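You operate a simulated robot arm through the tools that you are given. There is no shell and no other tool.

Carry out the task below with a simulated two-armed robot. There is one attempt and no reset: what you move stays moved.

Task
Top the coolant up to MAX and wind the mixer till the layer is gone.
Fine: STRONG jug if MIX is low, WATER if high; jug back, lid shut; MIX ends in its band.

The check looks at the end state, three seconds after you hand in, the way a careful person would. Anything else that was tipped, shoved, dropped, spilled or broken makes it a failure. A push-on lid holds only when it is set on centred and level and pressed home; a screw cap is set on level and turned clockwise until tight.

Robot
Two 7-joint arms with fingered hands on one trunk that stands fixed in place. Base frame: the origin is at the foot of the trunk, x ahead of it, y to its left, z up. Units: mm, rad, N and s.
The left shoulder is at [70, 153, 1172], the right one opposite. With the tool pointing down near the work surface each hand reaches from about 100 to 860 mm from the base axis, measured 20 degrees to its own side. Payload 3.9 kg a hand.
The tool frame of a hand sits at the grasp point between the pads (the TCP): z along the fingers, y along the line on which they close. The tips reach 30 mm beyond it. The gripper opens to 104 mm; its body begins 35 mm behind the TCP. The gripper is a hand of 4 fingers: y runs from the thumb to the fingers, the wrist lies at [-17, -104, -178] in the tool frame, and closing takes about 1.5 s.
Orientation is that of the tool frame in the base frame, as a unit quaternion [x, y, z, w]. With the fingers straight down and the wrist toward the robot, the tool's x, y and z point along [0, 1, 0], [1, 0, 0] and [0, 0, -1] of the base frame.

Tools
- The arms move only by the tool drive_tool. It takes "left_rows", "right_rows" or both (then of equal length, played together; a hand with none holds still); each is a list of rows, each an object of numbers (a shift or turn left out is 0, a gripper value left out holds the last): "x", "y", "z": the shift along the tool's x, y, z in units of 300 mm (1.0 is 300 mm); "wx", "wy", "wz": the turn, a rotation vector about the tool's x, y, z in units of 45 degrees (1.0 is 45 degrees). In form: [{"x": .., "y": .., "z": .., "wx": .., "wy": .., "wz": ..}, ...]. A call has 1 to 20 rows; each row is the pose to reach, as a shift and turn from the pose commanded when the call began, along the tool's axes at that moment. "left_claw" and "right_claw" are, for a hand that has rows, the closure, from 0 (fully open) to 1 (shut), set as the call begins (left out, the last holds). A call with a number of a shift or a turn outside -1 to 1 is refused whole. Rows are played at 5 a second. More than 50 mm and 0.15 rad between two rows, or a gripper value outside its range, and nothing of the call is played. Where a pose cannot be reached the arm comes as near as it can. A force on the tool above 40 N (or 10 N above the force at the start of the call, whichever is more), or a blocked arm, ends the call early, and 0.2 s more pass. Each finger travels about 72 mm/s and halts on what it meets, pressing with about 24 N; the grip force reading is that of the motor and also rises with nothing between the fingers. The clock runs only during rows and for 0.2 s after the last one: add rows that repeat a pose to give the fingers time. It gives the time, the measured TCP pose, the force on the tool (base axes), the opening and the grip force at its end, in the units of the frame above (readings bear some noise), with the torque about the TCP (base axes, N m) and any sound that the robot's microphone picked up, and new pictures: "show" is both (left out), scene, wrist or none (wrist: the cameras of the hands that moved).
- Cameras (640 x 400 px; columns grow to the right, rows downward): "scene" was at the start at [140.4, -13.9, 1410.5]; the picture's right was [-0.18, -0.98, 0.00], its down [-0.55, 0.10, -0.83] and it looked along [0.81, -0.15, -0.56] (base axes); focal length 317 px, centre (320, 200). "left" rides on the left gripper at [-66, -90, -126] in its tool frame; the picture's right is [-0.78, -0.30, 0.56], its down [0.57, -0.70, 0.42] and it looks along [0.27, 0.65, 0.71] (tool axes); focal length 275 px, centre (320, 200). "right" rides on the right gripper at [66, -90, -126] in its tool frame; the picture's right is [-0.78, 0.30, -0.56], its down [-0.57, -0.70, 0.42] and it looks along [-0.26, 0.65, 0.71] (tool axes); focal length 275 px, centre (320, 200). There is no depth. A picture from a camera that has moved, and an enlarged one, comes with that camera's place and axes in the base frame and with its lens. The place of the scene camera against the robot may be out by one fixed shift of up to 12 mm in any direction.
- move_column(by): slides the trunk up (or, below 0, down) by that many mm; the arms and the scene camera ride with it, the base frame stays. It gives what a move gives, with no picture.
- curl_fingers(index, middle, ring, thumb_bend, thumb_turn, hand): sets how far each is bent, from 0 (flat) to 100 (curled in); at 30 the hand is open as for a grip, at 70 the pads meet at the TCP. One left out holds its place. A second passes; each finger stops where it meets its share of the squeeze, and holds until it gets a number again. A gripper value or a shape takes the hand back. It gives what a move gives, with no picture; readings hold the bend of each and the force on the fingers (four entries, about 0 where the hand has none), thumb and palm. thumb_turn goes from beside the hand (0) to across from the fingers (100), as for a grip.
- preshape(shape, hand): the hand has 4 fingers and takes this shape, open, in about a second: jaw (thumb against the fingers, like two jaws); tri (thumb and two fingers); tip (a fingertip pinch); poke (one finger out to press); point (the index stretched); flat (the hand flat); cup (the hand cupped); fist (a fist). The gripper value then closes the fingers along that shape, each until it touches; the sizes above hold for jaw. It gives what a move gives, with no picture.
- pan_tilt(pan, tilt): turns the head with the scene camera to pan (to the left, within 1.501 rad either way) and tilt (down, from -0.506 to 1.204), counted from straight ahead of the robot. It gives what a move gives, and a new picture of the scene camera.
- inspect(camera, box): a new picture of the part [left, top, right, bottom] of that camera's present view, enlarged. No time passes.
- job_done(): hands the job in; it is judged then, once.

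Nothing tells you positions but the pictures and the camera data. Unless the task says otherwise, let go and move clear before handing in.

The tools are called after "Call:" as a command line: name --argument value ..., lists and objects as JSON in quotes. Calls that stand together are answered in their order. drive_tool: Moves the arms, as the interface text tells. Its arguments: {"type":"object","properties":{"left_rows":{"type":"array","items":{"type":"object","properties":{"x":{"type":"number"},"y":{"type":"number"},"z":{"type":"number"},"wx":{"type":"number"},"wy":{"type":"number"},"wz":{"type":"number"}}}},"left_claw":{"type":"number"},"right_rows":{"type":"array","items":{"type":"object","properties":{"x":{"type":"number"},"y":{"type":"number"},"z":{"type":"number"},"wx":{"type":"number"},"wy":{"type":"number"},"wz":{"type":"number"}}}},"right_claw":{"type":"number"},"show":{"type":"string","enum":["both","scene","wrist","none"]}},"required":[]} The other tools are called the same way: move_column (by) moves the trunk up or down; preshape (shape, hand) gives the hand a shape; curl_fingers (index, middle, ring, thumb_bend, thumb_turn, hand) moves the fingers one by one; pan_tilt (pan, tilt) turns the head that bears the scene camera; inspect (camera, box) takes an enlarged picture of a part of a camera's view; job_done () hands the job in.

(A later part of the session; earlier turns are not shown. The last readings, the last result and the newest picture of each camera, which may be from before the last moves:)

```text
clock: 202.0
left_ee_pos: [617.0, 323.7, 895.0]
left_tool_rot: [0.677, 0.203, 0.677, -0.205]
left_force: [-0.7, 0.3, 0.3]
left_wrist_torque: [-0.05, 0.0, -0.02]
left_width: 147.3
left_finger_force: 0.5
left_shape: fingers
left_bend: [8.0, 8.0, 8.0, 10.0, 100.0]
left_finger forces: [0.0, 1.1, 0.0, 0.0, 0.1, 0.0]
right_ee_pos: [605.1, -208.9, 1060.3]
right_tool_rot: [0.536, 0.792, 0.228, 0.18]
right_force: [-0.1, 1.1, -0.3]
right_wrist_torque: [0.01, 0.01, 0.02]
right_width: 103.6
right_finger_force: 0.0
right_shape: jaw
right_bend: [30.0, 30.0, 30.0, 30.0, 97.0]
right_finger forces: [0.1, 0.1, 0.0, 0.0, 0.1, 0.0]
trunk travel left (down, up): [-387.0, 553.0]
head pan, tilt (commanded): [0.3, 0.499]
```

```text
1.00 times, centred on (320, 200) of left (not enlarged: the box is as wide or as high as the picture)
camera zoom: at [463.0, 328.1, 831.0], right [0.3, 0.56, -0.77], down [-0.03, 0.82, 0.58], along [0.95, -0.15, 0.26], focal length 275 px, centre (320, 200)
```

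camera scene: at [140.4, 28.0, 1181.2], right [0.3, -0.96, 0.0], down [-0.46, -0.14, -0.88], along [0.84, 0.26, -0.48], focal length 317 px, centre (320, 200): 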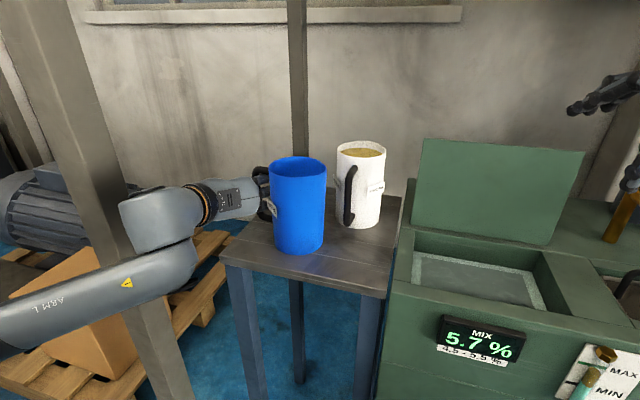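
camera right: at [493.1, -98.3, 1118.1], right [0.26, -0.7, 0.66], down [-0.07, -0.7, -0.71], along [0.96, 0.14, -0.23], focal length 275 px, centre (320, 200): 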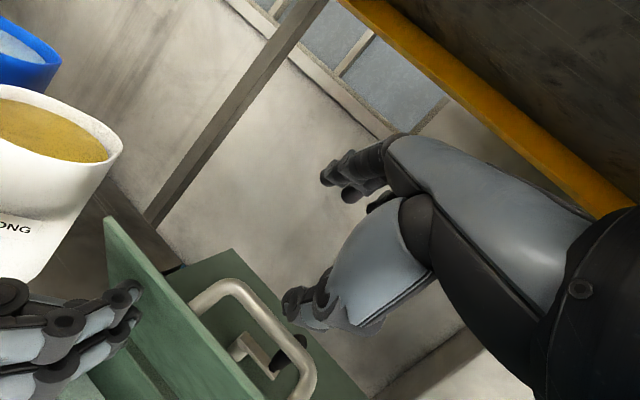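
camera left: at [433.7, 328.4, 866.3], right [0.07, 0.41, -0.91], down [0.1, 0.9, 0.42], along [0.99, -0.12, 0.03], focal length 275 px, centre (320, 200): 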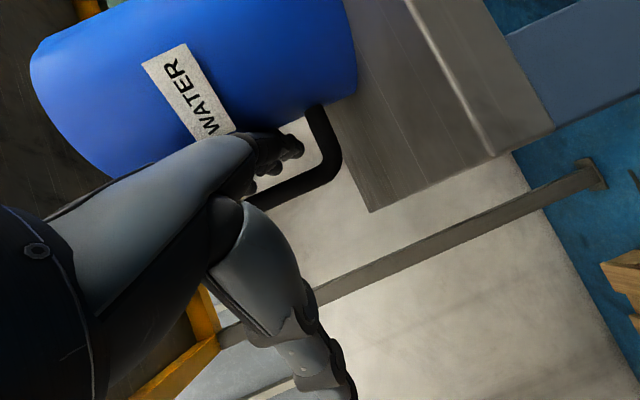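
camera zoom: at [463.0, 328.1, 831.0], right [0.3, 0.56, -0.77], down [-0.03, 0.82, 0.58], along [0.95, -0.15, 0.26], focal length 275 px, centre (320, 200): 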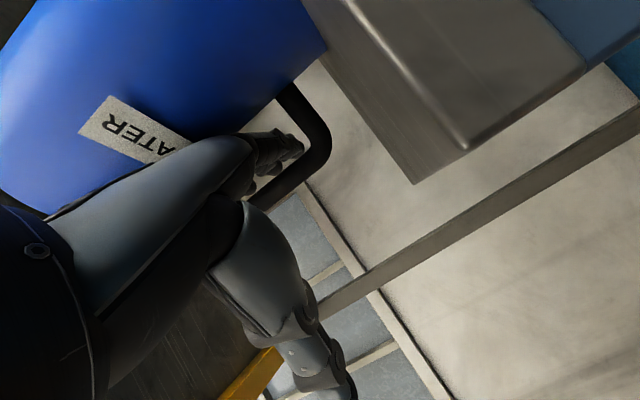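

The jug is so light it follows the fingers. Pulling it along the finger axis turns it in front of the hand, which is what I need, but it needs room. I'll re-grip, lift it and place it deeper on the table first.

Call:
curl_fingers --hand "left" --index 60 --middle 60 --ring 60

Call:
curl_fingers --hand "left" --index 100 --middle 100 --ring 100

Call:
inspect --camera "scene" --box '[180, 80, 460, 280]'

Call:
inspect --camera "left" --box '[0, 0, 640, 400]'

```text
clock: 203.0
left_ee_pos: [617.2, 323.2, 895.4]
left_tool_rot: [0.678, 0.203, 0.676, -0.206]
left_force: [-0.1, -1.1, -1.3]
left_wrist_torque: [0.0, 0.0, -0.07]
left_width: 82.3
left_finger_force: 2.8
left_shape: fingers
left_bend: [59.0, 60.0, 60.0, 10.0, 100.0]
left_finger forces: [2.6, 2.7, 0.0, 0.1, 0.0, 0.1]
right_ee_pos: [604.1, -207.7, 1060.4]
right_tool_rot: [0.536, 0.792, 0.228, 0.18]
right_force: [-1.3, 0.0, 0.7]
right_wrist_torque: [0.0, 0.0, -0.02]
right_width: 103.4
right_finger_force: 0.1
right_shape: jaw
right_bend: [30.0, 30.0, 30.0, 30.0, 97.0]
right_finger forces: [0.0, 0.0, 0.0, 0.0, 0.0, 0.0]
trunk travel left (down, up): [-387.0, 553.0]
head pan, tilt (commanded): [0.3, 0.499]
```

```text
clock: 204.0
left_ee_pos: [616.1, 323.5, 894.9]
left_tool_rot: [0.677, 0.204, 0.676, -0.205]
left_force: [-0.5, 2.1, 1.0]
left_wrist_torque: [0.08, 0.03, -0.04]
left_width: 70.7
left_finger_force: 3.3
left_shape: fingers
left_bend: [100.0, 100.0, 100.0, 10.0, 100.0]
left_finger forces: [3.4, 0.4, 2.9, 0.0, 0.0, 0.0]
right_ee_pos: [603.7, -208.5, 1059.8]
right_tool_rot: [0.537, 0.792, 0.227, 0.181]
right_force: [-0.7, -0.3, -0.3]
right_wrist_torque: [0.03, 0.0, 0.0]
right_width: 103.6
right_finger_force: 0.0
right_shape: jaw
right_bend: [30.0, 30.0, 30.0, 30.0, 97.0]
right_finger forces: [0.0, 0.0, 0.0, 0.0, 0.0, 0.0]
trunk travel left (down, up): [-387.0, 553.0]
head pan, tilt (commanded): [0.3, 0.499]
```

```text
2.00 times, centred on (320, 180) of scene
camera zoom: at [140.0, 27.8, 1181.3], right [0.3, -0.96, 0.0], down [-0.46, -0.14, -0.88], along [0.84, 0.26, -0.48], focal length 634 px, centre (320, 240)
```

zoom: 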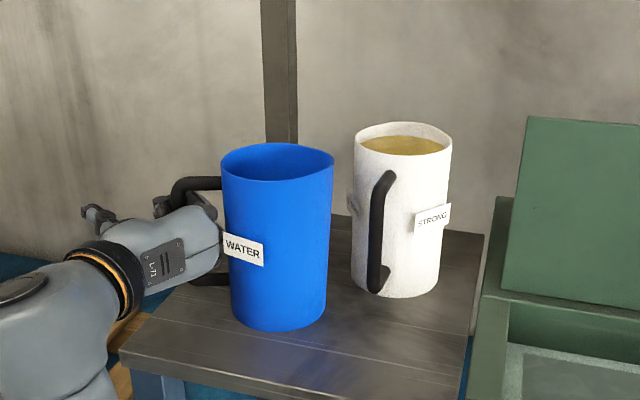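

```text
1.00 times, centred on (320, 200) of left (not enlarged: the box is as wide or as high as the picture)
camera zoom: at [463.0, 328.3, 831.0], right [0.3, 0.56, -0.77], down [-0.03, 0.82, 0.58], along [0.95, -0.15, 0.26], focal length 275 px, centre (320, 200)
```

zoom: 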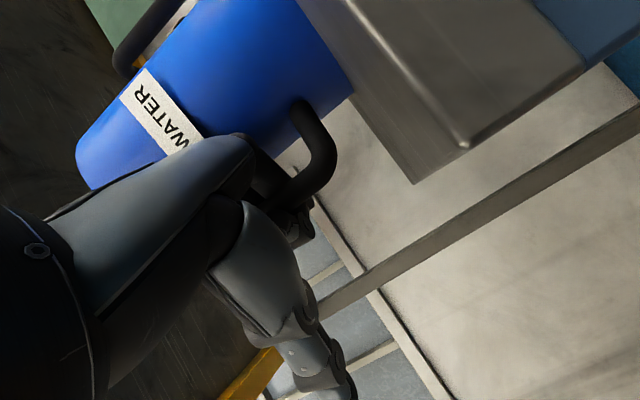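

Curling moved the jug deeper and turned its handle. I'll close the thumb lightly, lift a little, and carry the jug deeper onto the table.

Call:
curl_fingers --hand "left" --thumb_bend 85

Call:
drive_tool --left_rows '[{"x": 0.02}, {"x": 0.05}, {"x": 0.08}, {"x": 0.12}, {"x": 0.12}]' --show "none"

Call:
inspect --camera "scene" --box '[180, 80, 460, 280]'

```text
clock: 205.0
left_ee_pos: [617.7, 324.0, 895.0]
left_tool_rot: [0.678, 0.204, 0.676, -0.205]
left_force: [-0.2, 0.9, 1.2]
left_wrist_torque: [0.13, 0.05, -0.08]
left_width: 37.6
left_finger_force: 5.0
left_shape: fingers
left_bend: [100.0, 100.0, 100.0, 82.0, 100.0]
left_finger forces: [5.2, 0.5, 3.8, 0.0, 0.0, 0.0]
right_ee_pos: [603.9, -208.3, 1059.8]
right_tool_rot: [0.536, 0.792, 0.229, 0.181]
right_force: [0.6, -1.0, -0.3]
right_wrist_torque: [0.0, -0.01, -0.01]
right_width: 103.8
right_finger_force: 0.1
right_shape: jaw
right_bend: [30.0, 30.0, 30.0, 30.0, 97.0]
right_finger forces: [0.0, 0.0, 0.0, 0.1, 0.0, 0.0]
trunk travel left (down, up): [-387.0, 553.0]
head pan, tilt (commanded): [0.3, 0.499]
```

```text
clock: 206.2
left_ee_pos: [615.9, 323.8, 929.8]
left_tool_rot: [0.677, 0.203, 0.676, -0.206]
left_force: [-0.2, -0.3, -5.1]
left_wrist_torque: [0.47, 0.0, -0.02]
left_width: 38.0
left_finger_force: 8.7
left_shape: fingers
left_bend: [100.0, 100.0, 100.0, 82.0, 100.0]
left_finger forces: [8.4, 0.2, 8.2, 0.0, 0.0, 0.0]
right_ee_pos: [605.6, -208.1, 1058.3]
right_tool_rot: [0.537, 0.792, 0.227, 0.18]
right_force: [0.8, -0.7, -0.2]
right_wrist_torque: [0.02, -0.02, 0.02]
right_width: 103.7
right_finger_force: 0.1
right_shape: jaw
right_bend: [30.0, 30.0, 30.0, 30.0, 97.0]
right_finger forces: [0.1, 0.0, 0.0, 0.0, 0.0, 0.1]
trunk travel left (down, up): [-387.0, 553.0]
head pan, tilt (commanded): [0.3, 0.499]
```

```text
2.00 times, centred on (320, 180) of scene
camera zoom: at [140.9, 27.8, 1181.1], right [0.3, -0.96, 0.0], down [-0.46, -0.14, -0.88], along [0.84, 0.26, -0.48], focal length 634 px, centre (320, 240)
```

zoom: 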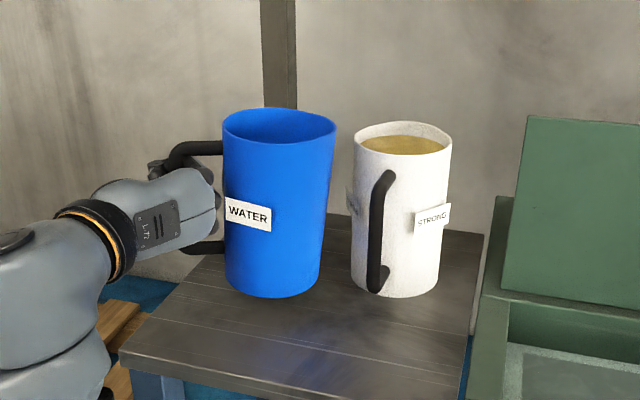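

The jug lifts cleanly. I'll carry it deeper onto the table with a smaller hand yaw.

Call:
drive_tool --left_rows '[{"y": 0.03, "z": 0.018, "wx": -0.04}, {"y": 0.09, "z": 0.055, "wx": -0.11}, {"y": 0.15, "z": 0.091, "wx": -0.18}, {"y": 0.21, "z": 0.128, "wx": -0.26}, {"y": 0.27, "z": 0.164, "wx": -0.33}, {"y": 0.31, "z": 0.188, "wx": -0.38}, {"y": 0.328, "z": 0.199, "wx": -0.4}, {"y": 0.328, "z": 0.199, "wx": -0.4}]' --show "none"

Call:
inspect --camera "scene" --box '[180, 80, 460, 280]'

```text
clock: 208.0
left_ee_pos: [720.9, 276.8, 928.8]
left_tool_rot: [0.702, 0.094, 0.699, -0.097]
left_force: [-0.3, 1.7, -5.1]
left_wrist_torque: [0.39, -0.29, -0.17]
left_width: 37.8
left_finger_force: 9.1
left_shape: fingers
left_bend: [100.0, 100.0, 100.0, 82.0, 100.0]
left_finger forces: [6.1, 0.0, 12.8, 0.1, 0.0, 0.1]
right_ee_pos: [605.1, -207.8, 1059.7]
right_tool_rot: [0.536, 0.793, 0.227, 0.179]
right_force: [-0.2, -1.2, -0.1]
right_wrist_torque: [0.03, -0.01, 0.01]
right_width: 103.8
right_finger_force: 0.1
right_shape: jaw
right_bend: [30.0, 30.0, 30.0, 30.0, 97.0]
right_finger forces: [0.0, 0.0, 0.0, 0.1, 0.0, 0.0]
trunk travel left (down, up): [-387.0, 553.0]
head pan, tilt (commanded): [0.3, 0.499]
```

```text
2.00 times, centred on (320, 180) of scene
camera zoom: at [140.7, 28.0, 1181.2], right [0.3, -0.96, 0.0], down [-0.46, -0.14, -0.88], along [0.84, 0.26, -0.48], focal length 634 px, centre (320, 240)
```

zoom: 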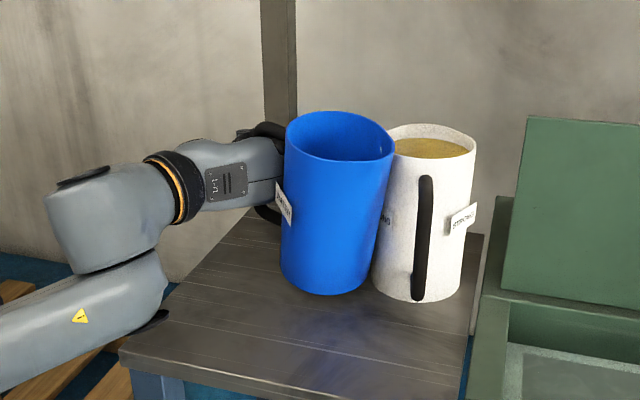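

The blue jug touched and nudged the white jug. I'll back away to the left immediately.

Call:
drive_tool --left_rows '[{"y": -0.05, "z": 0.01}, {"y": -0.1, "z": 0.02}, {"y": -0.15, "z": 0.03}, {"y": -0.19, "z": 0.04}, {"y": -0.19, "z": 0.04}]' --show "scene"

Call:
inspect --camera "scene" --box '[180, 80, 460, 280]'

```text
clock: 209.2
left_ee_pos: [716.4, 334.0, 929.2]
left_tool_rot: [0.702, 0.095, 0.699, -0.097]
left_force: [-0.3, 0.9, -4.5]
left_wrist_torque: [0.42, -0.21, 0.0]
left_width: 37.9
left_finger_force: 8.7
left_shape: fingers
left_bend: [100.0, 100.0, 100.0, 82.0, 100.0]
left_finger forces: [5.7, 0.0, 10.9, 0.0, 0.0, 0.1]
right_ee_pos: [605.7, -209.5, 1059.3]
right_tool_rot: [0.537, 0.792, 0.228, 0.18]
right_force: [0.3, -0.4, -0.2]
right_wrist_torque: [-0.01, 0.0, 0.02]
right_width: 104.0
right_finger_force: 0.1
right_shape: jaw
right_bend: [30.0, 30.0, 30.0, 30.0, 97.0]
right_finger forces: [0.1, 0.0, 0.1, 0.0, 0.0, 0.0]
trunk travel left (down, up): [-387.0, 553.0]
head pan, tilt (commanded): [0.3, 0.499]
camera scene: at [140.9, 27.6, 1181.1], right [0.3, -0.96, 0.0], down [-0.46, -0.14, -0.88], along [0.84, 0.26, -0.48], focal length 317 px, centre (320, 200)
```

scene: 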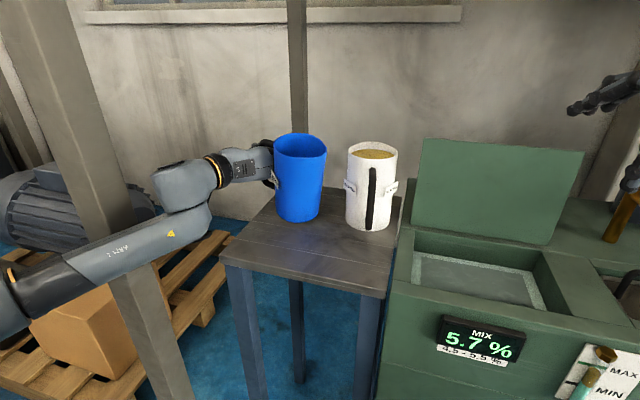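

```text
2.00 times, centred on (320, 180) of scene
camera zoom: at [140.9, 27.6, 1181.1], right [0.3, -0.96, 0.0], down [-0.46, -0.14, -0.88], along [0.84, 0.26, -0.48], focal length 634 px, centre (320, 240)
```

zoom: 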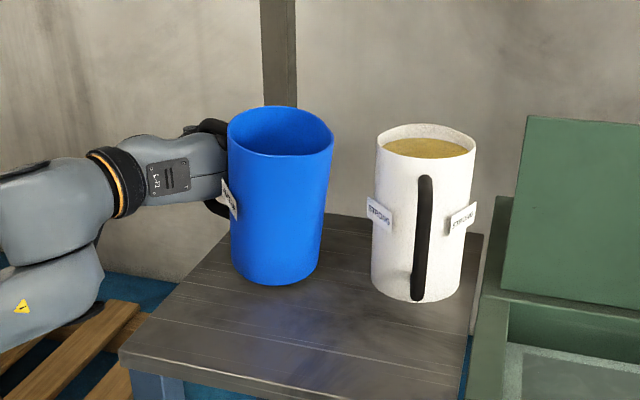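

The white jug still stands upright, shifted about 20 mm; I'll correct that later. Now I lower the blue jug onto the table here.

Call:
drive_tool --left_rows '[{"x": -0.015}, {"x": -0.03}, {"x": -0.045}, {"x": -0.06}, {"x": -0.075}, {"x": -0.09}]' --show "none"

Call:
inspect --camera "scene" --box '[180, 80, 460, 280]'

```text
clock: 210.6
left_ee_pos: [717.0, 332.7, 903.5]
left_tool_rot: [0.701, 0.095, 0.7, -0.097]
left_force: [0.3, 1.2, -0.6]
left_wrist_torque: [0.08, 0.05, -0.03]
left_width: 38.0
left_finger_force: 2.1
left_shape: fingers
left_bend: [100.0, 100.0, 100.0, 82.0, 100.0]
left_finger forces: [2.4, 0.1, 1.9, 0.0, 0.0, 0.0]
right_ee_pos: [604.3, -208.0, 1060.0]
right_tool_rot: [0.536, 0.792, 0.228, 0.18]
right_force: [0.4, 1.0, 0.6]
right_wrist_torque: [-0.02, 0.0, -0.06]
right_width: 103.9
right_finger_force: 0.1
right_shape: jaw
right_bend: [30.0, 30.0, 30.0, 30.0, 97.0]
right_finger forces: [0.1, 0.0, 0.0, 0.0, 0.0, 0.0]
trunk travel left (down, up): [-387.0, 553.0]
head pan, tilt (commanded): [0.3, 0.499]
```

```text
2.00 times, centred on (320, 180) of scene
camera zoom: at [140.5, 27.8, 1181.2], right [0.3, -0.96, 0.0], down [-0.46, -0.14, -0.88], along [0.84, 0.26, -0.48], focal length 634 px, centre (320, 240)
```

zoom: 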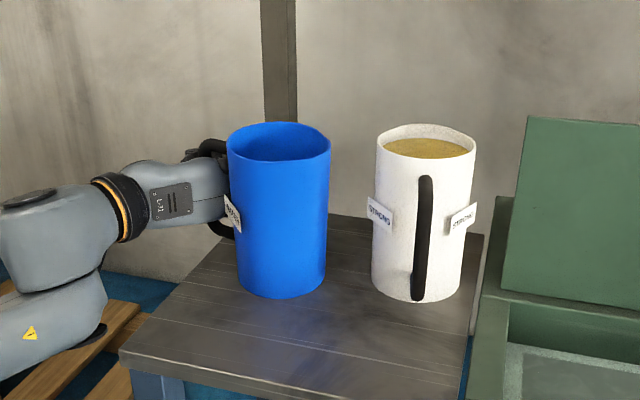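

I realize the straight fingers splay about 40° to the right of the hand axis, so I must retreat along that splayed direction. I'll first turn the hand 30° left about the bar so that this retreat goes straight back toward the robot.

Call:
drive_tool --left_rows '[{"y": -0.009, "z": -0.002, "wx": 0.13}, {"y": -0.018, "z": -0.005, "wx": 0.27}, {"y": -0.027, "z": -0.007, "wx": 0.4}, {"y": -0.036, "z": -0.01, "wx": 0.53}, {"y": -0.045, "z": -0.012, "wx": 0.667}, {"y": -0.045, "z": -0.012, "wx": 0.667}]' --show "none"

Call:
inspect --camera "scene" --box '[180, 80, 460, 280]'

```text
clock: 212.0
left_ee_pos: [710.9, 343.9, 902.3]
left_tool_rot: [0.653, 0.272, 0.651, -0.276]
left_force: [-0.2, -1.1, -0.5]
left_wrist_torque: [0.17, -0.08, -0.05]
left_width: 37.8
left_finger_force: 2.3
left_shape: fingers
left_bend: [100.0, 100.0, 100.0, 82.0, 100.0]
left_finger forces: [2.2, 0.0, 1.8, 0.0, 0.0, 0.7]
right_ee_pos: [604.8, -208.3, 1058.6]
right_tool_rot: [0.536, 0.792, 0.228, 0.18]
right_force: [-0.4, 0.6, 0.1]
right_wrist_torque: [-0.01, 0.04, -0.01]
right_width: 103.8
right_finger_force: 0.1
right_shape: jaw
right_bend: [30.0, 30.0, 30.0, 30.0, 97.0]
right_finger forces: [0.1, 0.0, 0.0, 0.0, 0.0, 0.1]
trunk travel left (down, up): [-387.0, 553.0]
head pan, tilt (commanded): [0.3, 0.499]
```

```text
2.00 times, centred on (320, 180) of scene
camera zoom: at [140.4, 27.8, 1181.2], right [0.3, -0.96, 0.0], down [-0.46, -0.14, -0.88], along [0.84, 0.26, -0.48], focal length 634 px, centre (320, 240)
```

zoom: 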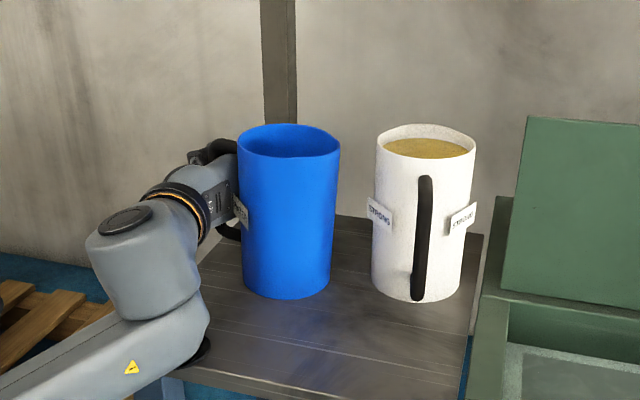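

Call:
curl_fingers --hand "left" --index 70 --middle 70 --ring 70 --thumb_bend 15

Call:
curl_fingers --hand "left" --index 45 --middle 45 --ring 45

Call:
inspect --camera "scene" --box '[180, 80, 460, 280]'

```text
clock: 213.0
left_ee_pos: [709.8, 344.0, 903.7]
left_tool_rot: [0.653, 0.273, 0.651, -0.274]
left_force: [-0.7, 0.1, -1.8]
left_wrist_torque: [0.1, -0.06, 0.05]
left_width: 65.5
left_finger_force: 0.7
left_shape: fingers
left_bend: [70.0, 70.0, 70.0, 15.0, 100.0]
left_finger forces: [0.1, 0.1, 0.0, 0.0, 0.1, 1.9]
right_ee_pos: [604.6, -209.0, 1057.8]
right_tool_rot: [0.537, 0.792, 0.228, 0.181]
right_force: [-1.0, -0.2, -0.4]
right_wrist_torque: [0.0, 0.02, 0.03]
right_width: 103.8
right_finger_force: 0.1
right_shape: jaw
right_bend: [30.0, 30.0, 30.0, 30.0, 97.0]
right_finger forces: [0.1, 0.0, 0.1, 0.0, 0.0, 0.1]
trunk travel left (down, up): [-387.0, 553.0]
head pan, tilt (commanded): [0.3, 0.499]
```

```text
clock: 214.0
left_ee_pos: [710.8, 343.3, 902.9]
left_tool_rot: [0.653, 0.273, 0.651, -0.275]
left_force: [0.0, 0.3, -2.6]
left_wrist_torque: [0.13, -0.02, -0.01]
left_width: 97.6
left_finger_force: 1.2
left_shape: fingers
left_bend: [45.0, 45.0, 45.0, 15.0, 100.0]
left_finger forces: [0.0, 0.1, 0.1, 0.0, 0.0, 1.7]
right_ee_pos: [605.6, -208.1, 1059.1]
right_tool_rot: [0.536, 0.793, 0.228, 0.181]
right_force: [-0.5, -0.4, 1.3]
right_wrist_torque: [0.01, -0.01, 0.0]
right_width: 103.4
right_finger_force: 0.1
right_shape: jaw
right_bend: [30.0, 30.0, 30.0, 30.0, 97.0]
right_finger forces: [0.0, 0.1, 0.0, 0.0, 0.0, 0.0]
trunk travel left (down, up): [-387.0, 553.0]
head pan, tilt (commanded): [0.3, 0.499]
```

```text
2.00 times, centred on (320, 180) of scene
camera zoom: at [140.5, 27.6, 1181.2], right [0.3, -0.96, 0.0], down [-0.46, -0.14, -0.88], along [0.84, 0.26, -0.48], focal length 634 px, centre (320, 240)
```

zoom: 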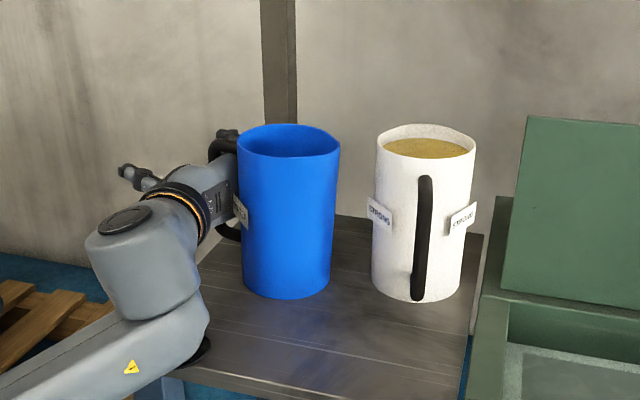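

The jug didn't move this time. Let me look from the hand camera before retreating.

Call:
drive_tool --left_rows '[{"x": -0.008}, {"x": -0.014}, {"x": -0.014}]' --show "wrist"

```text
clock: 214.8
left_ee_pos: [710.6, 343.6, 902.3]
left_tool_rot: [0.651, 0.272, 0.653, -0.275]
left_force: [6.4, 3.2, 12.6]
left_wrist_torque: [-0.23, 1.74, -0.2]
left_width: 97.7
left_finger_force: 0.9
left_shape: fingers
left_bend: [45.0, 45.0, 45.0, 15.0, 100.0]
left_finger forces: [0.0, 0.0, 0.0, 0.1, 0.0, 1.9]
right_ee_pos: [604.9, -209.1, 1060.9]
right_tool_rot: [0.537, 0.792, 0.227, 0.181]
right_force: [0.7, -0.3, -0.2]
right_wrist_torque: [-0.01, -0.03, 0.02]
right_width: 103.6
right_finger_force: 0.0
right_shape: jaw
right_bend: [30.0, 30.0, 30.0, 30.0, 97.0]
right_finger forces: [0.0, 0.0, 0.0, 0.1, 0.0, 0.0]
trunk travel left (down, up): [-387.0, 553.0]
head pan, tilt (commanded): [0.3, 0.499]
camera left: at [558.6, 316.3, 836.7], right [0.18, 0.61, -0.77], down [-0.21, 0.79, 0.58], along [0.96, 0.06, 0.27], focal length 275 px, centre (320, 200)
```

left: 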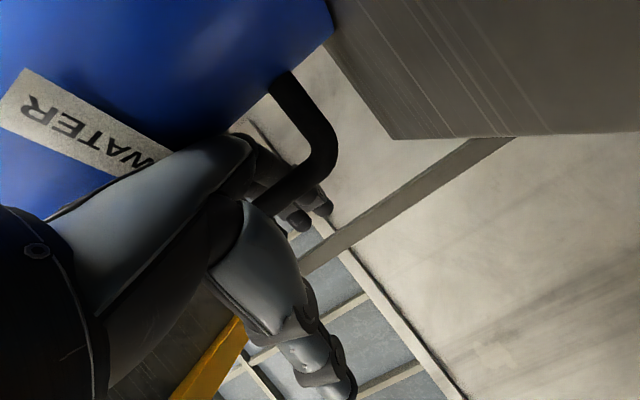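

The camera bracket touched the table; raise back 5 mm, then straighten the fingers further.

Call:
drive_tool --left_rows '[{"x": 0.01}, {"x": 0.02}, {"x": 0.02}]' --show "none"

Call:
curl_fingers --hand "left" --index 25 --middle 25 --ring 25

Call:
inspect --camera "scene" --box '[180, 80, 460, 280]'

Call:
inspect --camera "left" --box '[0, 0, 640, 400]'

```text
clock: 215.6
left_ee_pos: [711.5, 344.6, 904.0]
left_tool_rot: [0.652, 0.273, 0.651, -0.276]
left_force: [0.6, -0.2, -2.5]
left_wrist_torque: [0.18, -0.11, 0.0]
left_width: 97.5
left_finger_force: 1.8
left_shape: fingers
left_bend: [45.0, 45.0, 45.0, 15.0, 100.0]
left_finger forces: [0.0, 0.1, 0.0, 0.0, 0.0, 3.3]
right_ee_pos: [605.6, -208.4, 1059.6]
right_tool_rot: [0.536, 0.792, 0.228, 0.181]
right_force: [0.0, 0.3, 1.1]
right_wrist_torque: [-0.02, 0.03, -0.04]
right_width: 103.5
right_finger_force: 0.1
right_shape: jaw
right_bend: [30.0, 30.0, 30.0, 30.0, 97.0]
right_finger forces: [0.1, 0.0, 0.1, 0.1, 0.0, 0.0]
trunk travel left (down, up): [-387.0, 553.0]
head pan, tilt (commanded): [0.3, 0.499]
```

```text
clock: 216.6
left_ee_pos: [709.7, 343.7, 905.1]
left_tool_rot: [0.652, 0.272, 0.651, -0.276]
left_force: [0.3, -0.8, -3.5]
left_wrist_torque: [0.25, -0.12, 0.0]
left_width: 123.1
left_finger_force: 2.3
left_shape: fingers
left_bend: [25.0, 25.0, 25.0, 15.0, 100.0]
left_finger forces: [0.0, 0.0, 0.0, 0.0, 0.0, 3.7]
right_ee_pos: [605.7, -206.9, 1059.3]
right_tool_rot: [0.536, 0.792, 0.228, 0.181]
right_force: [-0.5, 0.1, -0.1]
right_wrist_torque: [-0.02, 0.0, 0.03]
right_width: 103.6
right_finger_force: 0.1
right_shape: jaw
right_bend: [30.0, 30.0, 30.0, 30.0, 97.0]
right_finger forces: [0.0, 0.1, 0.0, 0.1, 0.0, 0.0]
trunk travel left (down, up): [-387.0, 553.0]
head pan, tilt (commanded): [0.3, 0.499]
```

```text
2.00 times, centred on (320, 180) of scene
camera zoom: at [140.7, 27.6, 1181.2], right [0.3, -0.96, 0.0], down [-0.46, -0.14, -0.88], along [0.84, 0.26, -0.48], focal length 634 px, centre (320, 240)
```

zoom: 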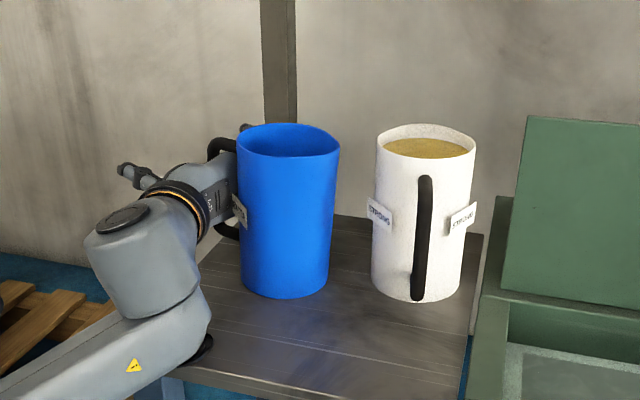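

```text
1.00 times, centred on (320, 200) of left (not enlarged: the box is as wide or as high as the picture)
camera zoom: at [558.8, 316.4, 840.2], right [0.18, 0.61, -0.77], down [-0.2, 0.79, 0.58], along [0.96, 0.06, 0.26], focal length 275 px, centre (320, 200)
```

zoom: 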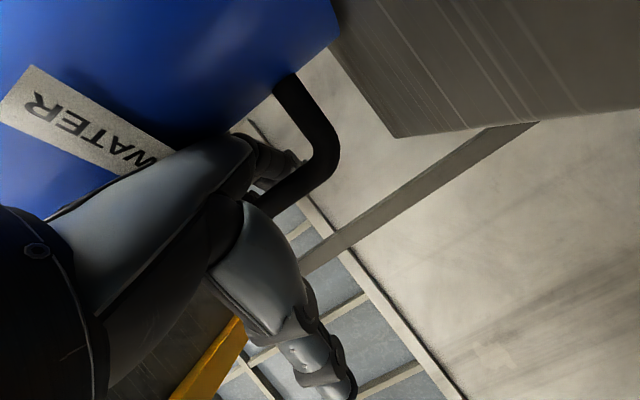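

The hand's upper edge still carries the handle's top. I'll roll slightly (so the camera clears the table) and lower a few millimetres.

Call:
drive_tool --left_rows '[{"wz": 0.06}, {"wz": 0.12, "x": -0.005}, {"wz": 0.18, "x": -0.012}, {"wz": 0.18, "x": -0.022}, {"wz": 0.18, "x": -0.03}]' --show "none"

Call:
inspect --camera "scene" --box '[180, 80, 460, 280]'

```text
clock: 217.8
left_ee_pos: [710.9, 344.8, 896.9]
left_tool_rot: [0.67, 0.226, 0.631, -0.32]
left_force: [-0.2, -0.3, 0.5]
left_wrist_torque: [-0.01, 0.0, 0.03]
left_width: 123.4
left_finger_force: 0.3
left_shape: fingers
left_bend: [25.0, 25.0, 25.0, 15.0, 100.0]
left_finger forces: [0.1, 0.0, 0.1, 0.0, 0.1, 0.4]
right_ee_pos: [604.7, -209.3, 1059.6]
right_tool_rot: [0.536, 0.792, 0.228, 0.18]
right_force: [-0.1, -0.6, 0.8]
right_wrist_torque: [0.0, -0.04, -0.01]
right_width: 103.9
right_finger_force: 0.0
right_shape: jaw
right_bend: [30.0, 30.0, 30.0, 30.0, 97.0]
right_finger forces: [0.0, 0.0, 0.0, 0.0, 0.0, 0.0]
trunk travel left (down, up): [-387.0, 553.0]
head pan, tilt (commanded): [0.3, 0.499]
```

```text
2.00 times, centred on (320, 180) of scene
camera zoom: at [140.2, 27.5, 1181.2], right [0.3, -0.96, 0.0], down [-0.46, -0.14, -0.88], along [0.84, 0.26, -0.48], focal length 634 px, centre (320, 240)
```

zoom: 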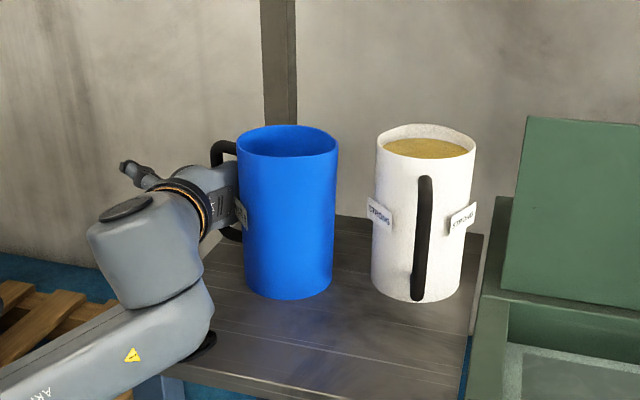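

All contact forces are near zero now. Retreating 15 mm along the fingers' own direction.

Call:
drive_tool --left_rows '[{"x": -0.0015, "y": -0.01, "z": -0.014}, {"x": -0.003, "y": -0.02, "z": -0.028}, {"x": -0.004, "y": -0.029, "z": -0.041}]' --show "none"

Call:
inspect --camera "scene" --box '[180, 80, 460, 280]'

Call:
inspect --camera "left" --box '[0, 0, 640, 400]'

```text
clock: 218.6
left_ee_pos: [695.3, 342.3, 896.9]
left_tool_rot: [0.67, 0.227, 0.63, -0.321]
left_force: [0.5, 0.8, 0.3]
left_wrist_torque: [-0.02, -0.03, -0.03]
left_width: 123.3
left_finger_force: 0.5
left_shape: fingers
left_bend: [25.0, 25.0, 25.0, 15.0, 100.0]
left_finger forces: [0.0, 0.1, 0.1, 0.1, 0.0, 1.0]
right_ee_pos: [605.4, -207.7, 1059.8]
right_tool_rot: [0.536, 0.792, 0.228, 0.181]
right_force: [1.1, 0.6, 0.4]
right_wrist_torque: [-0.01, 0.01, 0.0]
right_width: 103.8
right_finger_force: 0.1
right_shape: jaw
right_bend: [30.0, 30.0, 30.0, 30.0, 97.0]
right_finger forces: [0.0, 0.0, 0.0, 0.0, 0.0, 0.0]
trunk travel left (down, up): [-387.0, 553.0]
head pan, tilt (commanded): [0.3, 0.499]
```

```text
2.00 times, centred on (320, 180) of scene
camera zoom: at [140.2, 27.7, 1181.2], right [0.3, -0.96, 0.0], down [-0.46, -0.14, -0.88], along [0.84, 0.26, -0.48], focal length 634 px, centre (320, 240)
```

zoom: 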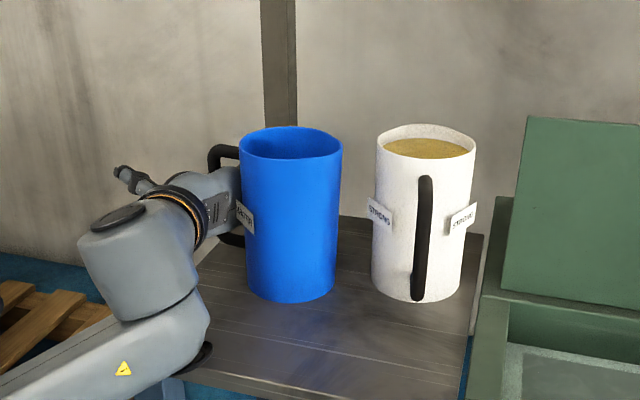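

```text
1.00 times, centred on (320, 200) of left (not enlarged: the box is as wide or as high as the picture)
camera zoom: at [538.0, 320.1, 846.0], right [0.1, 0.68, -0.72], down [-0.14, 0.73, 0.67], along [0.98, 0.03, 0.17], focal length 275 px, centre (320, 200)
```

zoom: 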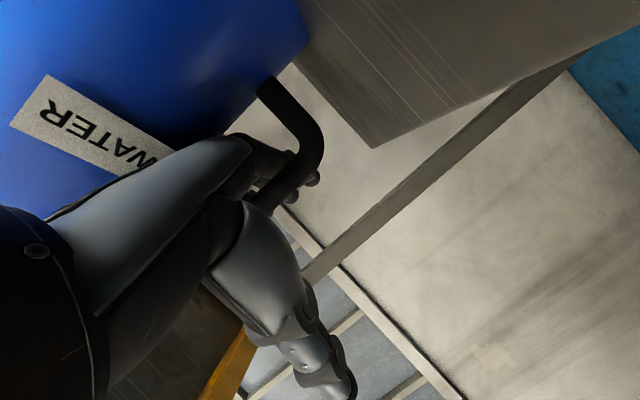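

It's sliding out – the jug barely moved. Continuing straight back.

Call:
drive_tool --left_rows '[{"x": -0.002, "y": -0.013, "z": -0.011}, {"x": -0.004, "y": -0.026, "z": -0.022}, {"x": -0.006, "y": -0.039, "z": -0.034}, {"x": -0.007, "y": -0.052, "z": -0.045}]' --show "none"

Call:
inspect --camera "scene" --box '[180, 80, 460, 280]'

Call:
inspect --camera "left" --box '[0, 0, 640, 400]'

```text
clock: 219.6
left_ee_pos: [674.3, 343.6, 895.9]
left_tool_rot: [0.67, 0.225, 0.631, -0.32]
left_force: [0.0, -0.2, -0.8]
left_wrist_torque: [-0.02, 0.0, 0.0]
left_width: 123.5
left_finger_force: 0.2
left_shape: fingers
left_bend: [25.0, 25.0, 25.0, 15.0, 100.0]
left_finger forces: [0.8, 0.1, 0.1, 0.0, 0.1, 0.0]
right_ee_pos: [605.0, -209.0, 1058.6]
right_tool_rot: [0.536, 0.792, 0.228, 0.181]
right_force: [-0.8, 0.1, -0.2]
right_wrist_torque: [0.02, 0.03, -0.01]
right_width: 103.7
right_finger_force: 0.1
right_shape: jaw
right_bend: [30.0, 30.0, 30.0, 30.0, 97.0]
right_finger forces: [0.0, 0.0, 0.0, 0.0, 0.0, 0.0]
trunk travel left (down, up): [-387.0, 553.0]
head pan, tilt (commanded): [0.3, 0.499]
```

```text
2.00 times, centred on (320, 180) of scene
camera zoom: at [140.1, 27.4, 1181.3], right [0.3, -0.96, 0.0], down [-0.46, -0.14, -0.88], along [0.84, 0.26, -0.48], focal length 634 px, centre (320, 240)
```

zoom: 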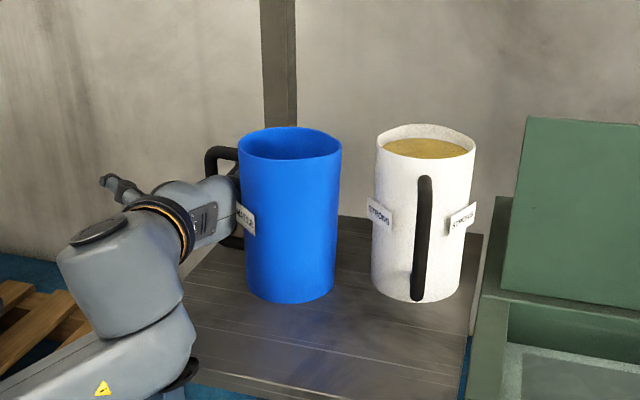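

```text
1.00 times, centred on (320, 200) of left (not enlarged: the box is as wide or as high as the picture)
camera zoom: at [516.1, 321.5, 845.4], right [0.1, 0.68, -0.72], down [-0.14, 0.73, 0.67], along [0.99, 0.03, 0.17], focal length 275 px, centre (320, 200)
```

zoom: 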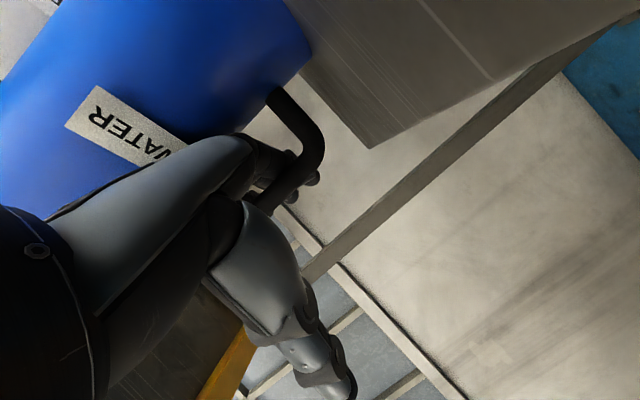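

Excellent – the jug stays put. Continuing.

Call:
drive_tool --left_rows '[{"x": -0.002, "y": -0.013, "z": -0.011}, {"x": -0.004, "y": -0.026, "z": -0.022}, {"x": -0.006, "y": -0.039, "z": -0.034}, {"x": -0.008, "y": -0.058, "z": -0.05}]' --show "none"

Call:
inspect --camera "scene" --box '[180, 80, 460, 280]'

Call:
inspect --camera "left" --box '[0, 0, 640, 400]'

```text
clock: 220.6
left_ee_pos: [651.0, 345.4, 898.0]
left_tool_rot: [0.67, 0.226, 0.63, -0.321]
left_force: [1.6, -0.7, -0.5]
left_wrist_torque: [0.0, 0.01, 0.01]
left_width: 123.6
left_finger_force: 0.1
left_shape: fingers
left_bend: [25.0, 25.0, 25.0, 15.0, 100.0]
left_finger forces: [0.8, 0.0, 0.0, 0.0, 0.1, 0.0]
right_ee_pos: [604.5, -209.5, 1059.3]
right_tool_rot: [0.536, 0.792, 0.227, 0.181]
right_force: [0.8, 0.4, 0.5]
right_wrist_torque: [-0.01, 0.0, 0.0]
right_width: 103.6
right_finger_force: 0.0
right_shape: jaw
right_bend: [30.0, 30.0, 30.0, 30.0, 97.0]
right_finger forces: [0.0, 0.0, 0.0, 0.1, 0.0, 0.0]
trunk travel left (down, up): [-387.0, 553.0]
head pan, tilt (commanded): [0.3, 0.499]
```

```text
2.00 times, centred on (320, 180) of scene
camera zoom: at [140.1, 27.5, 1181.2], right [0.3, -0.96, 0.0], down [-0.46, -0.14, -0.88], along [0.84, 0.26, -0.48], focal length 634 px, centre (320, 240)
```

zoom: 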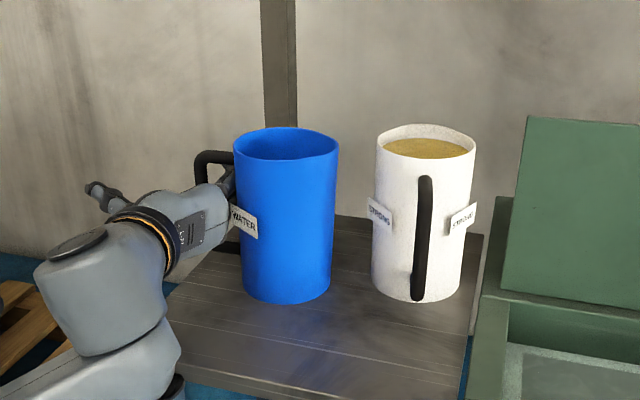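

```text
1.00 times, centred on (320, 200) of left (not enlarged: the box is as wide or as high as the picture)
camera zoom: at [493.9, 323.3, 845.6], right [0.1, 0.68, -0.72], down [-0.14, 0.73, 0.67], along [0.99, 0.03, 0.17], focal length 275 px, centre (320, 200)
```

zoom: 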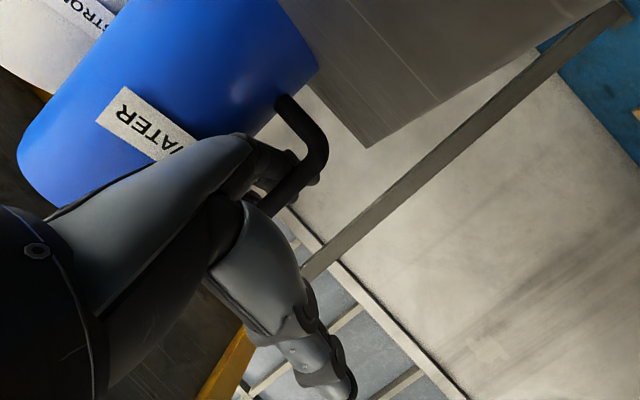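

Call:
curl_fingers --hand "left" --index 5 --middle 5 --ring 5

Call:
inspect --camera "scene" --box '[180, 80, 460, 280]'

Call:
inspect --camera "left" --box '[180, 60, 400, 260]'

```text
clock: 221.6
left_ee_pos: [653.3, 345.5, 897.6]
left_tool_rot: [0.67, 0.226, 0.63, -0.32]
left_force: [-0.6, 1.3, -0.6]
left_wrist_torque: [0.0, -0.03, 0.03]
left_width: 148.4
left_finger_force: 0.6
left_shape: fingers
left_bend: [5.0, 5.0, 5.0, 15.0, 100.0]
left_finger forces: [0.0, 1.1, 0.1, 0.1, 0.0, 0.1]
right_ee_pos: [606.6, -209.2, 1058.2]
right_tool_rot: [0.536, 0.792, 0.227, 0.181]
right_force: [0.2, 0.1, -0.3]
right_wrist_torque: [0.01, 0.02, -0.01]
right_width: 104.0
right_finger_force: 0.1
right_shape: jaw
right_bend: [30.0, 30.0, 30.0, 30.0, 97.0]
right_finger forces: [0.0, 0.1, 0.0, 0.0, 0.0, 0.0]
trunk travel left (down, up): [-387.0, 553.0]
head pan, tilt (commanded): [0.3, 0.499]
```

```text
2.00 times, centred on (320, 180) of scene
camera zoom: at [140.2, 27.8, 1181.2], right [0.3, -0.96, 0.0], down [-0.46, -0.14, -0.88], along [0.84, 0.26, -0.48], focal length 634 px, centre (320, 240)
```

zoom: 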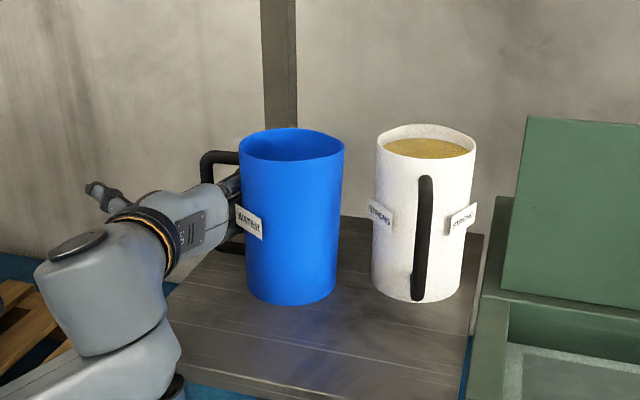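

```text
2.00 times, centred on (290, 160) of left
camera zoom: at [494.2, 323.4, 845.4], right [0.1, 0.68, -0.72], down [-0.14, 0.73, 0.67], along [0.99, 0.03, 0.17], focal length 551 px, centre (380, 280)
```

zoom: 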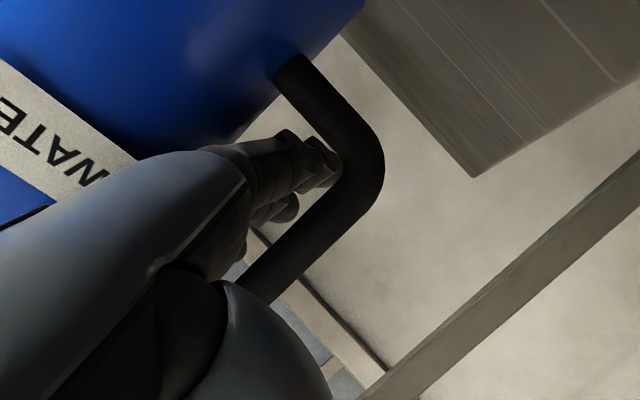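

The fingertips are almost out of the handle. Retreating another 30 mm.

Call:
drive_tool --left_rows '[{"x": -0.003, "y": -0.017, "z": -0.018}, {"x": -0.005, "y": -0.034, "z": -0.036}, {"x": -0.008, "y": -0.051, "z": -0.054}, {"x": -0.01, "y": -0.068, "z": -0.072}]' --show "none"

Call:
inspect --camera "scene" --box '[180, 80, 460, 280]'

Call:
inspect --camera "left" --box '[180, 60, 400, 260]'

```text
clock: 222.6
left_ee_pos: [620.9, 344.6, 897.9]
left_tool_rot: [0.67, 0.226, 0.631, -0.32]
left_force: [0.1, -0.2, -0.6]
left_wrist_torque: [-0.01, -0.02, -0.02]
left_width: 148.5
left_finger_force: 0.3
left_shape: fingers
left_bend: [5.0, 5.0, 5.0, 15.0, 100.0]
left_finger forces: [0.1, 0.2, 0.0, 0.0, 0.0, 0.1]
right_ee_pos: [604.7, -209.2, 1060.0]
right_tool_rot: [0.536, 0.793, 0.228, 0.18]
right_force: [0.7, -0.4, -1.0]
right_wrist_torque: [0.0, 0.0, 0.02]
right_width: 103.8
right_finger_force: 0.2
right_shape: jaw
right_bend: [30.0, 30.0, 30.0, 30.0, 97.0]
right_finger forces: [0.0, 0.0, 0.0, 0.1, 0.0, 0.0]
trunk travel left (down, up): [-387.0, 553.0]
head pan, tilt (commanded): [0.3, 0.499]
```

```text
2.00 times, centred on (320, 180) of scene
camera zoom: at [140.0, 27.5, 1181.3], right [0.3, -0.96, 0.0], down [-0.46, -0.14, -0.88], along [0.84, 0.26, -0.48], focal length 634 px, centre (320, 240)
```

zoom: 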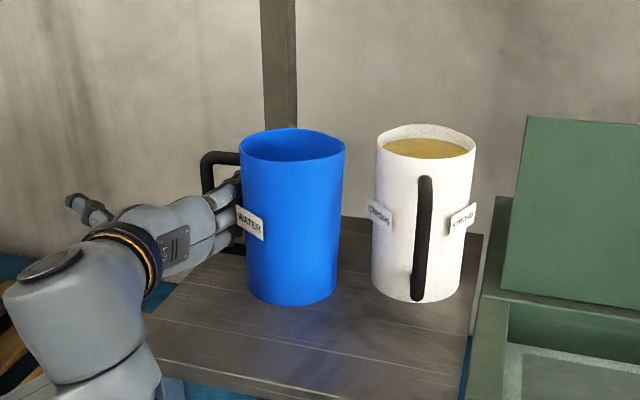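

```text
2.00 times, centred on (290, 160) of left
camera zoom: at [463.8, 322.5, 846.3], right [0.1, 0.68, -0.72], down [-0.14, 0.73, 0.67], along [0.98, 0.03, 0.17], focal length 551 px, centre (380, 280)
```

zoom: 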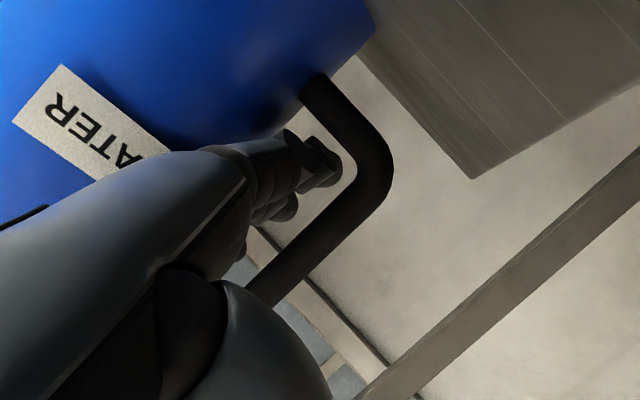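

Fingers are nearly clear and the jug is unmoved. Retreating 60 mm more.

Call:
drive_tool --left_rows '[{"x": -0.004, "y": -0.028, "z": -0.03}, {"x": -0.008, "y": -0.056, "z": -0.06}, {"x": -0.012, "y": -0.084, "z": -0.09}, {"x": -0.016, "y": -0.112, "z": -0.12}, {"x": -0.019, "y": -0.136, "z": -0.144}]' --show "none"

Call:
inspect --camera "scene" --box '[180, 80, 460, 280]'

Call:
inspect --camera "left" --box '[0, 0, 640, 400]'

```text
clock: 223.8
left_ee_pos: [561.4, 340.6, 897.7]
left_tool_rot: [0.67, 0.225, 0.631, -0.321]
left_force: [-0.6, 0.3, -0.2]
left_wrist_torque: [-0.01, -0.02, 0.02]
left_width: 148.4
left_finger_force: 0.1
left_shape: fingers
left_bend: [5.0, 5.0, 5.0, 15.0, 100.0]
left_finger forces: [0.0, 0.0, 0.0, 0.0, 0.1, 0.0]
right_ee_pos: [603.9, -208.8, 1058.8]
right_tool_rot: [0.537, 0.792, 0.228, 0.181]
right_force: [-0.3, -0.2, 1.2]
right_wrist_torque: [-0.02, 0.02, 0.01]
right_width: 104.0
right_finger_force: 0.1
right_shape: jaw
right_bend: [30.0, 30.0, 30.0, 30.0, 97.0]
right_finger forces: [0.0, 0.0, 0.1, 0.0, 0.0, 0.0]
trunk travel left (down, up): [-387.0, 553.0]
head pan, tilt (commanded): [0.3, 0.499]
```

```text
2.00 times, centred on (320, 180) of scene
camera zoom: at [139.9, 27.5, 1181.3], right [0.3, -0.96, 0.0], down [-0.46, -0.14, -0.88], along [0.84, 0.26, -0.48], focal length 634 px, centre (320, 240)
```

zoom: 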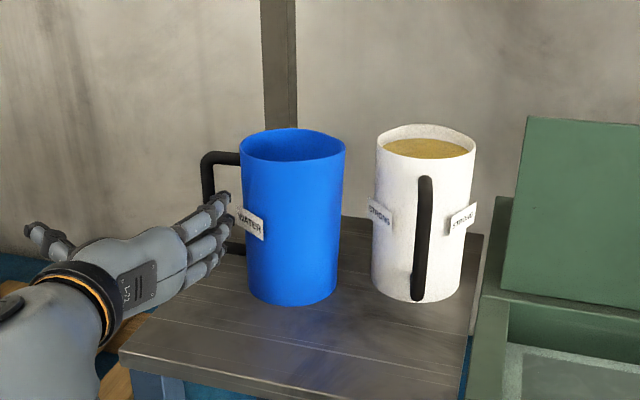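

```text
1.00 times, centred on (320, 200) of left (not enlarged: the box is as wide or as high as the picture)
camera zoom: at [403.8, 320.2, 845.9], right [0.1, 0.68, -0.72], down [-0.14, 0.73, 0.67], along [0.99, 0.03, 0.17], focal length 275 px, centre (320, 200)
```

zoom: 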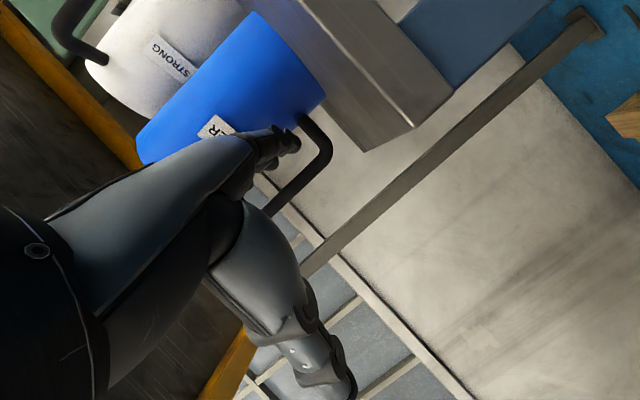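

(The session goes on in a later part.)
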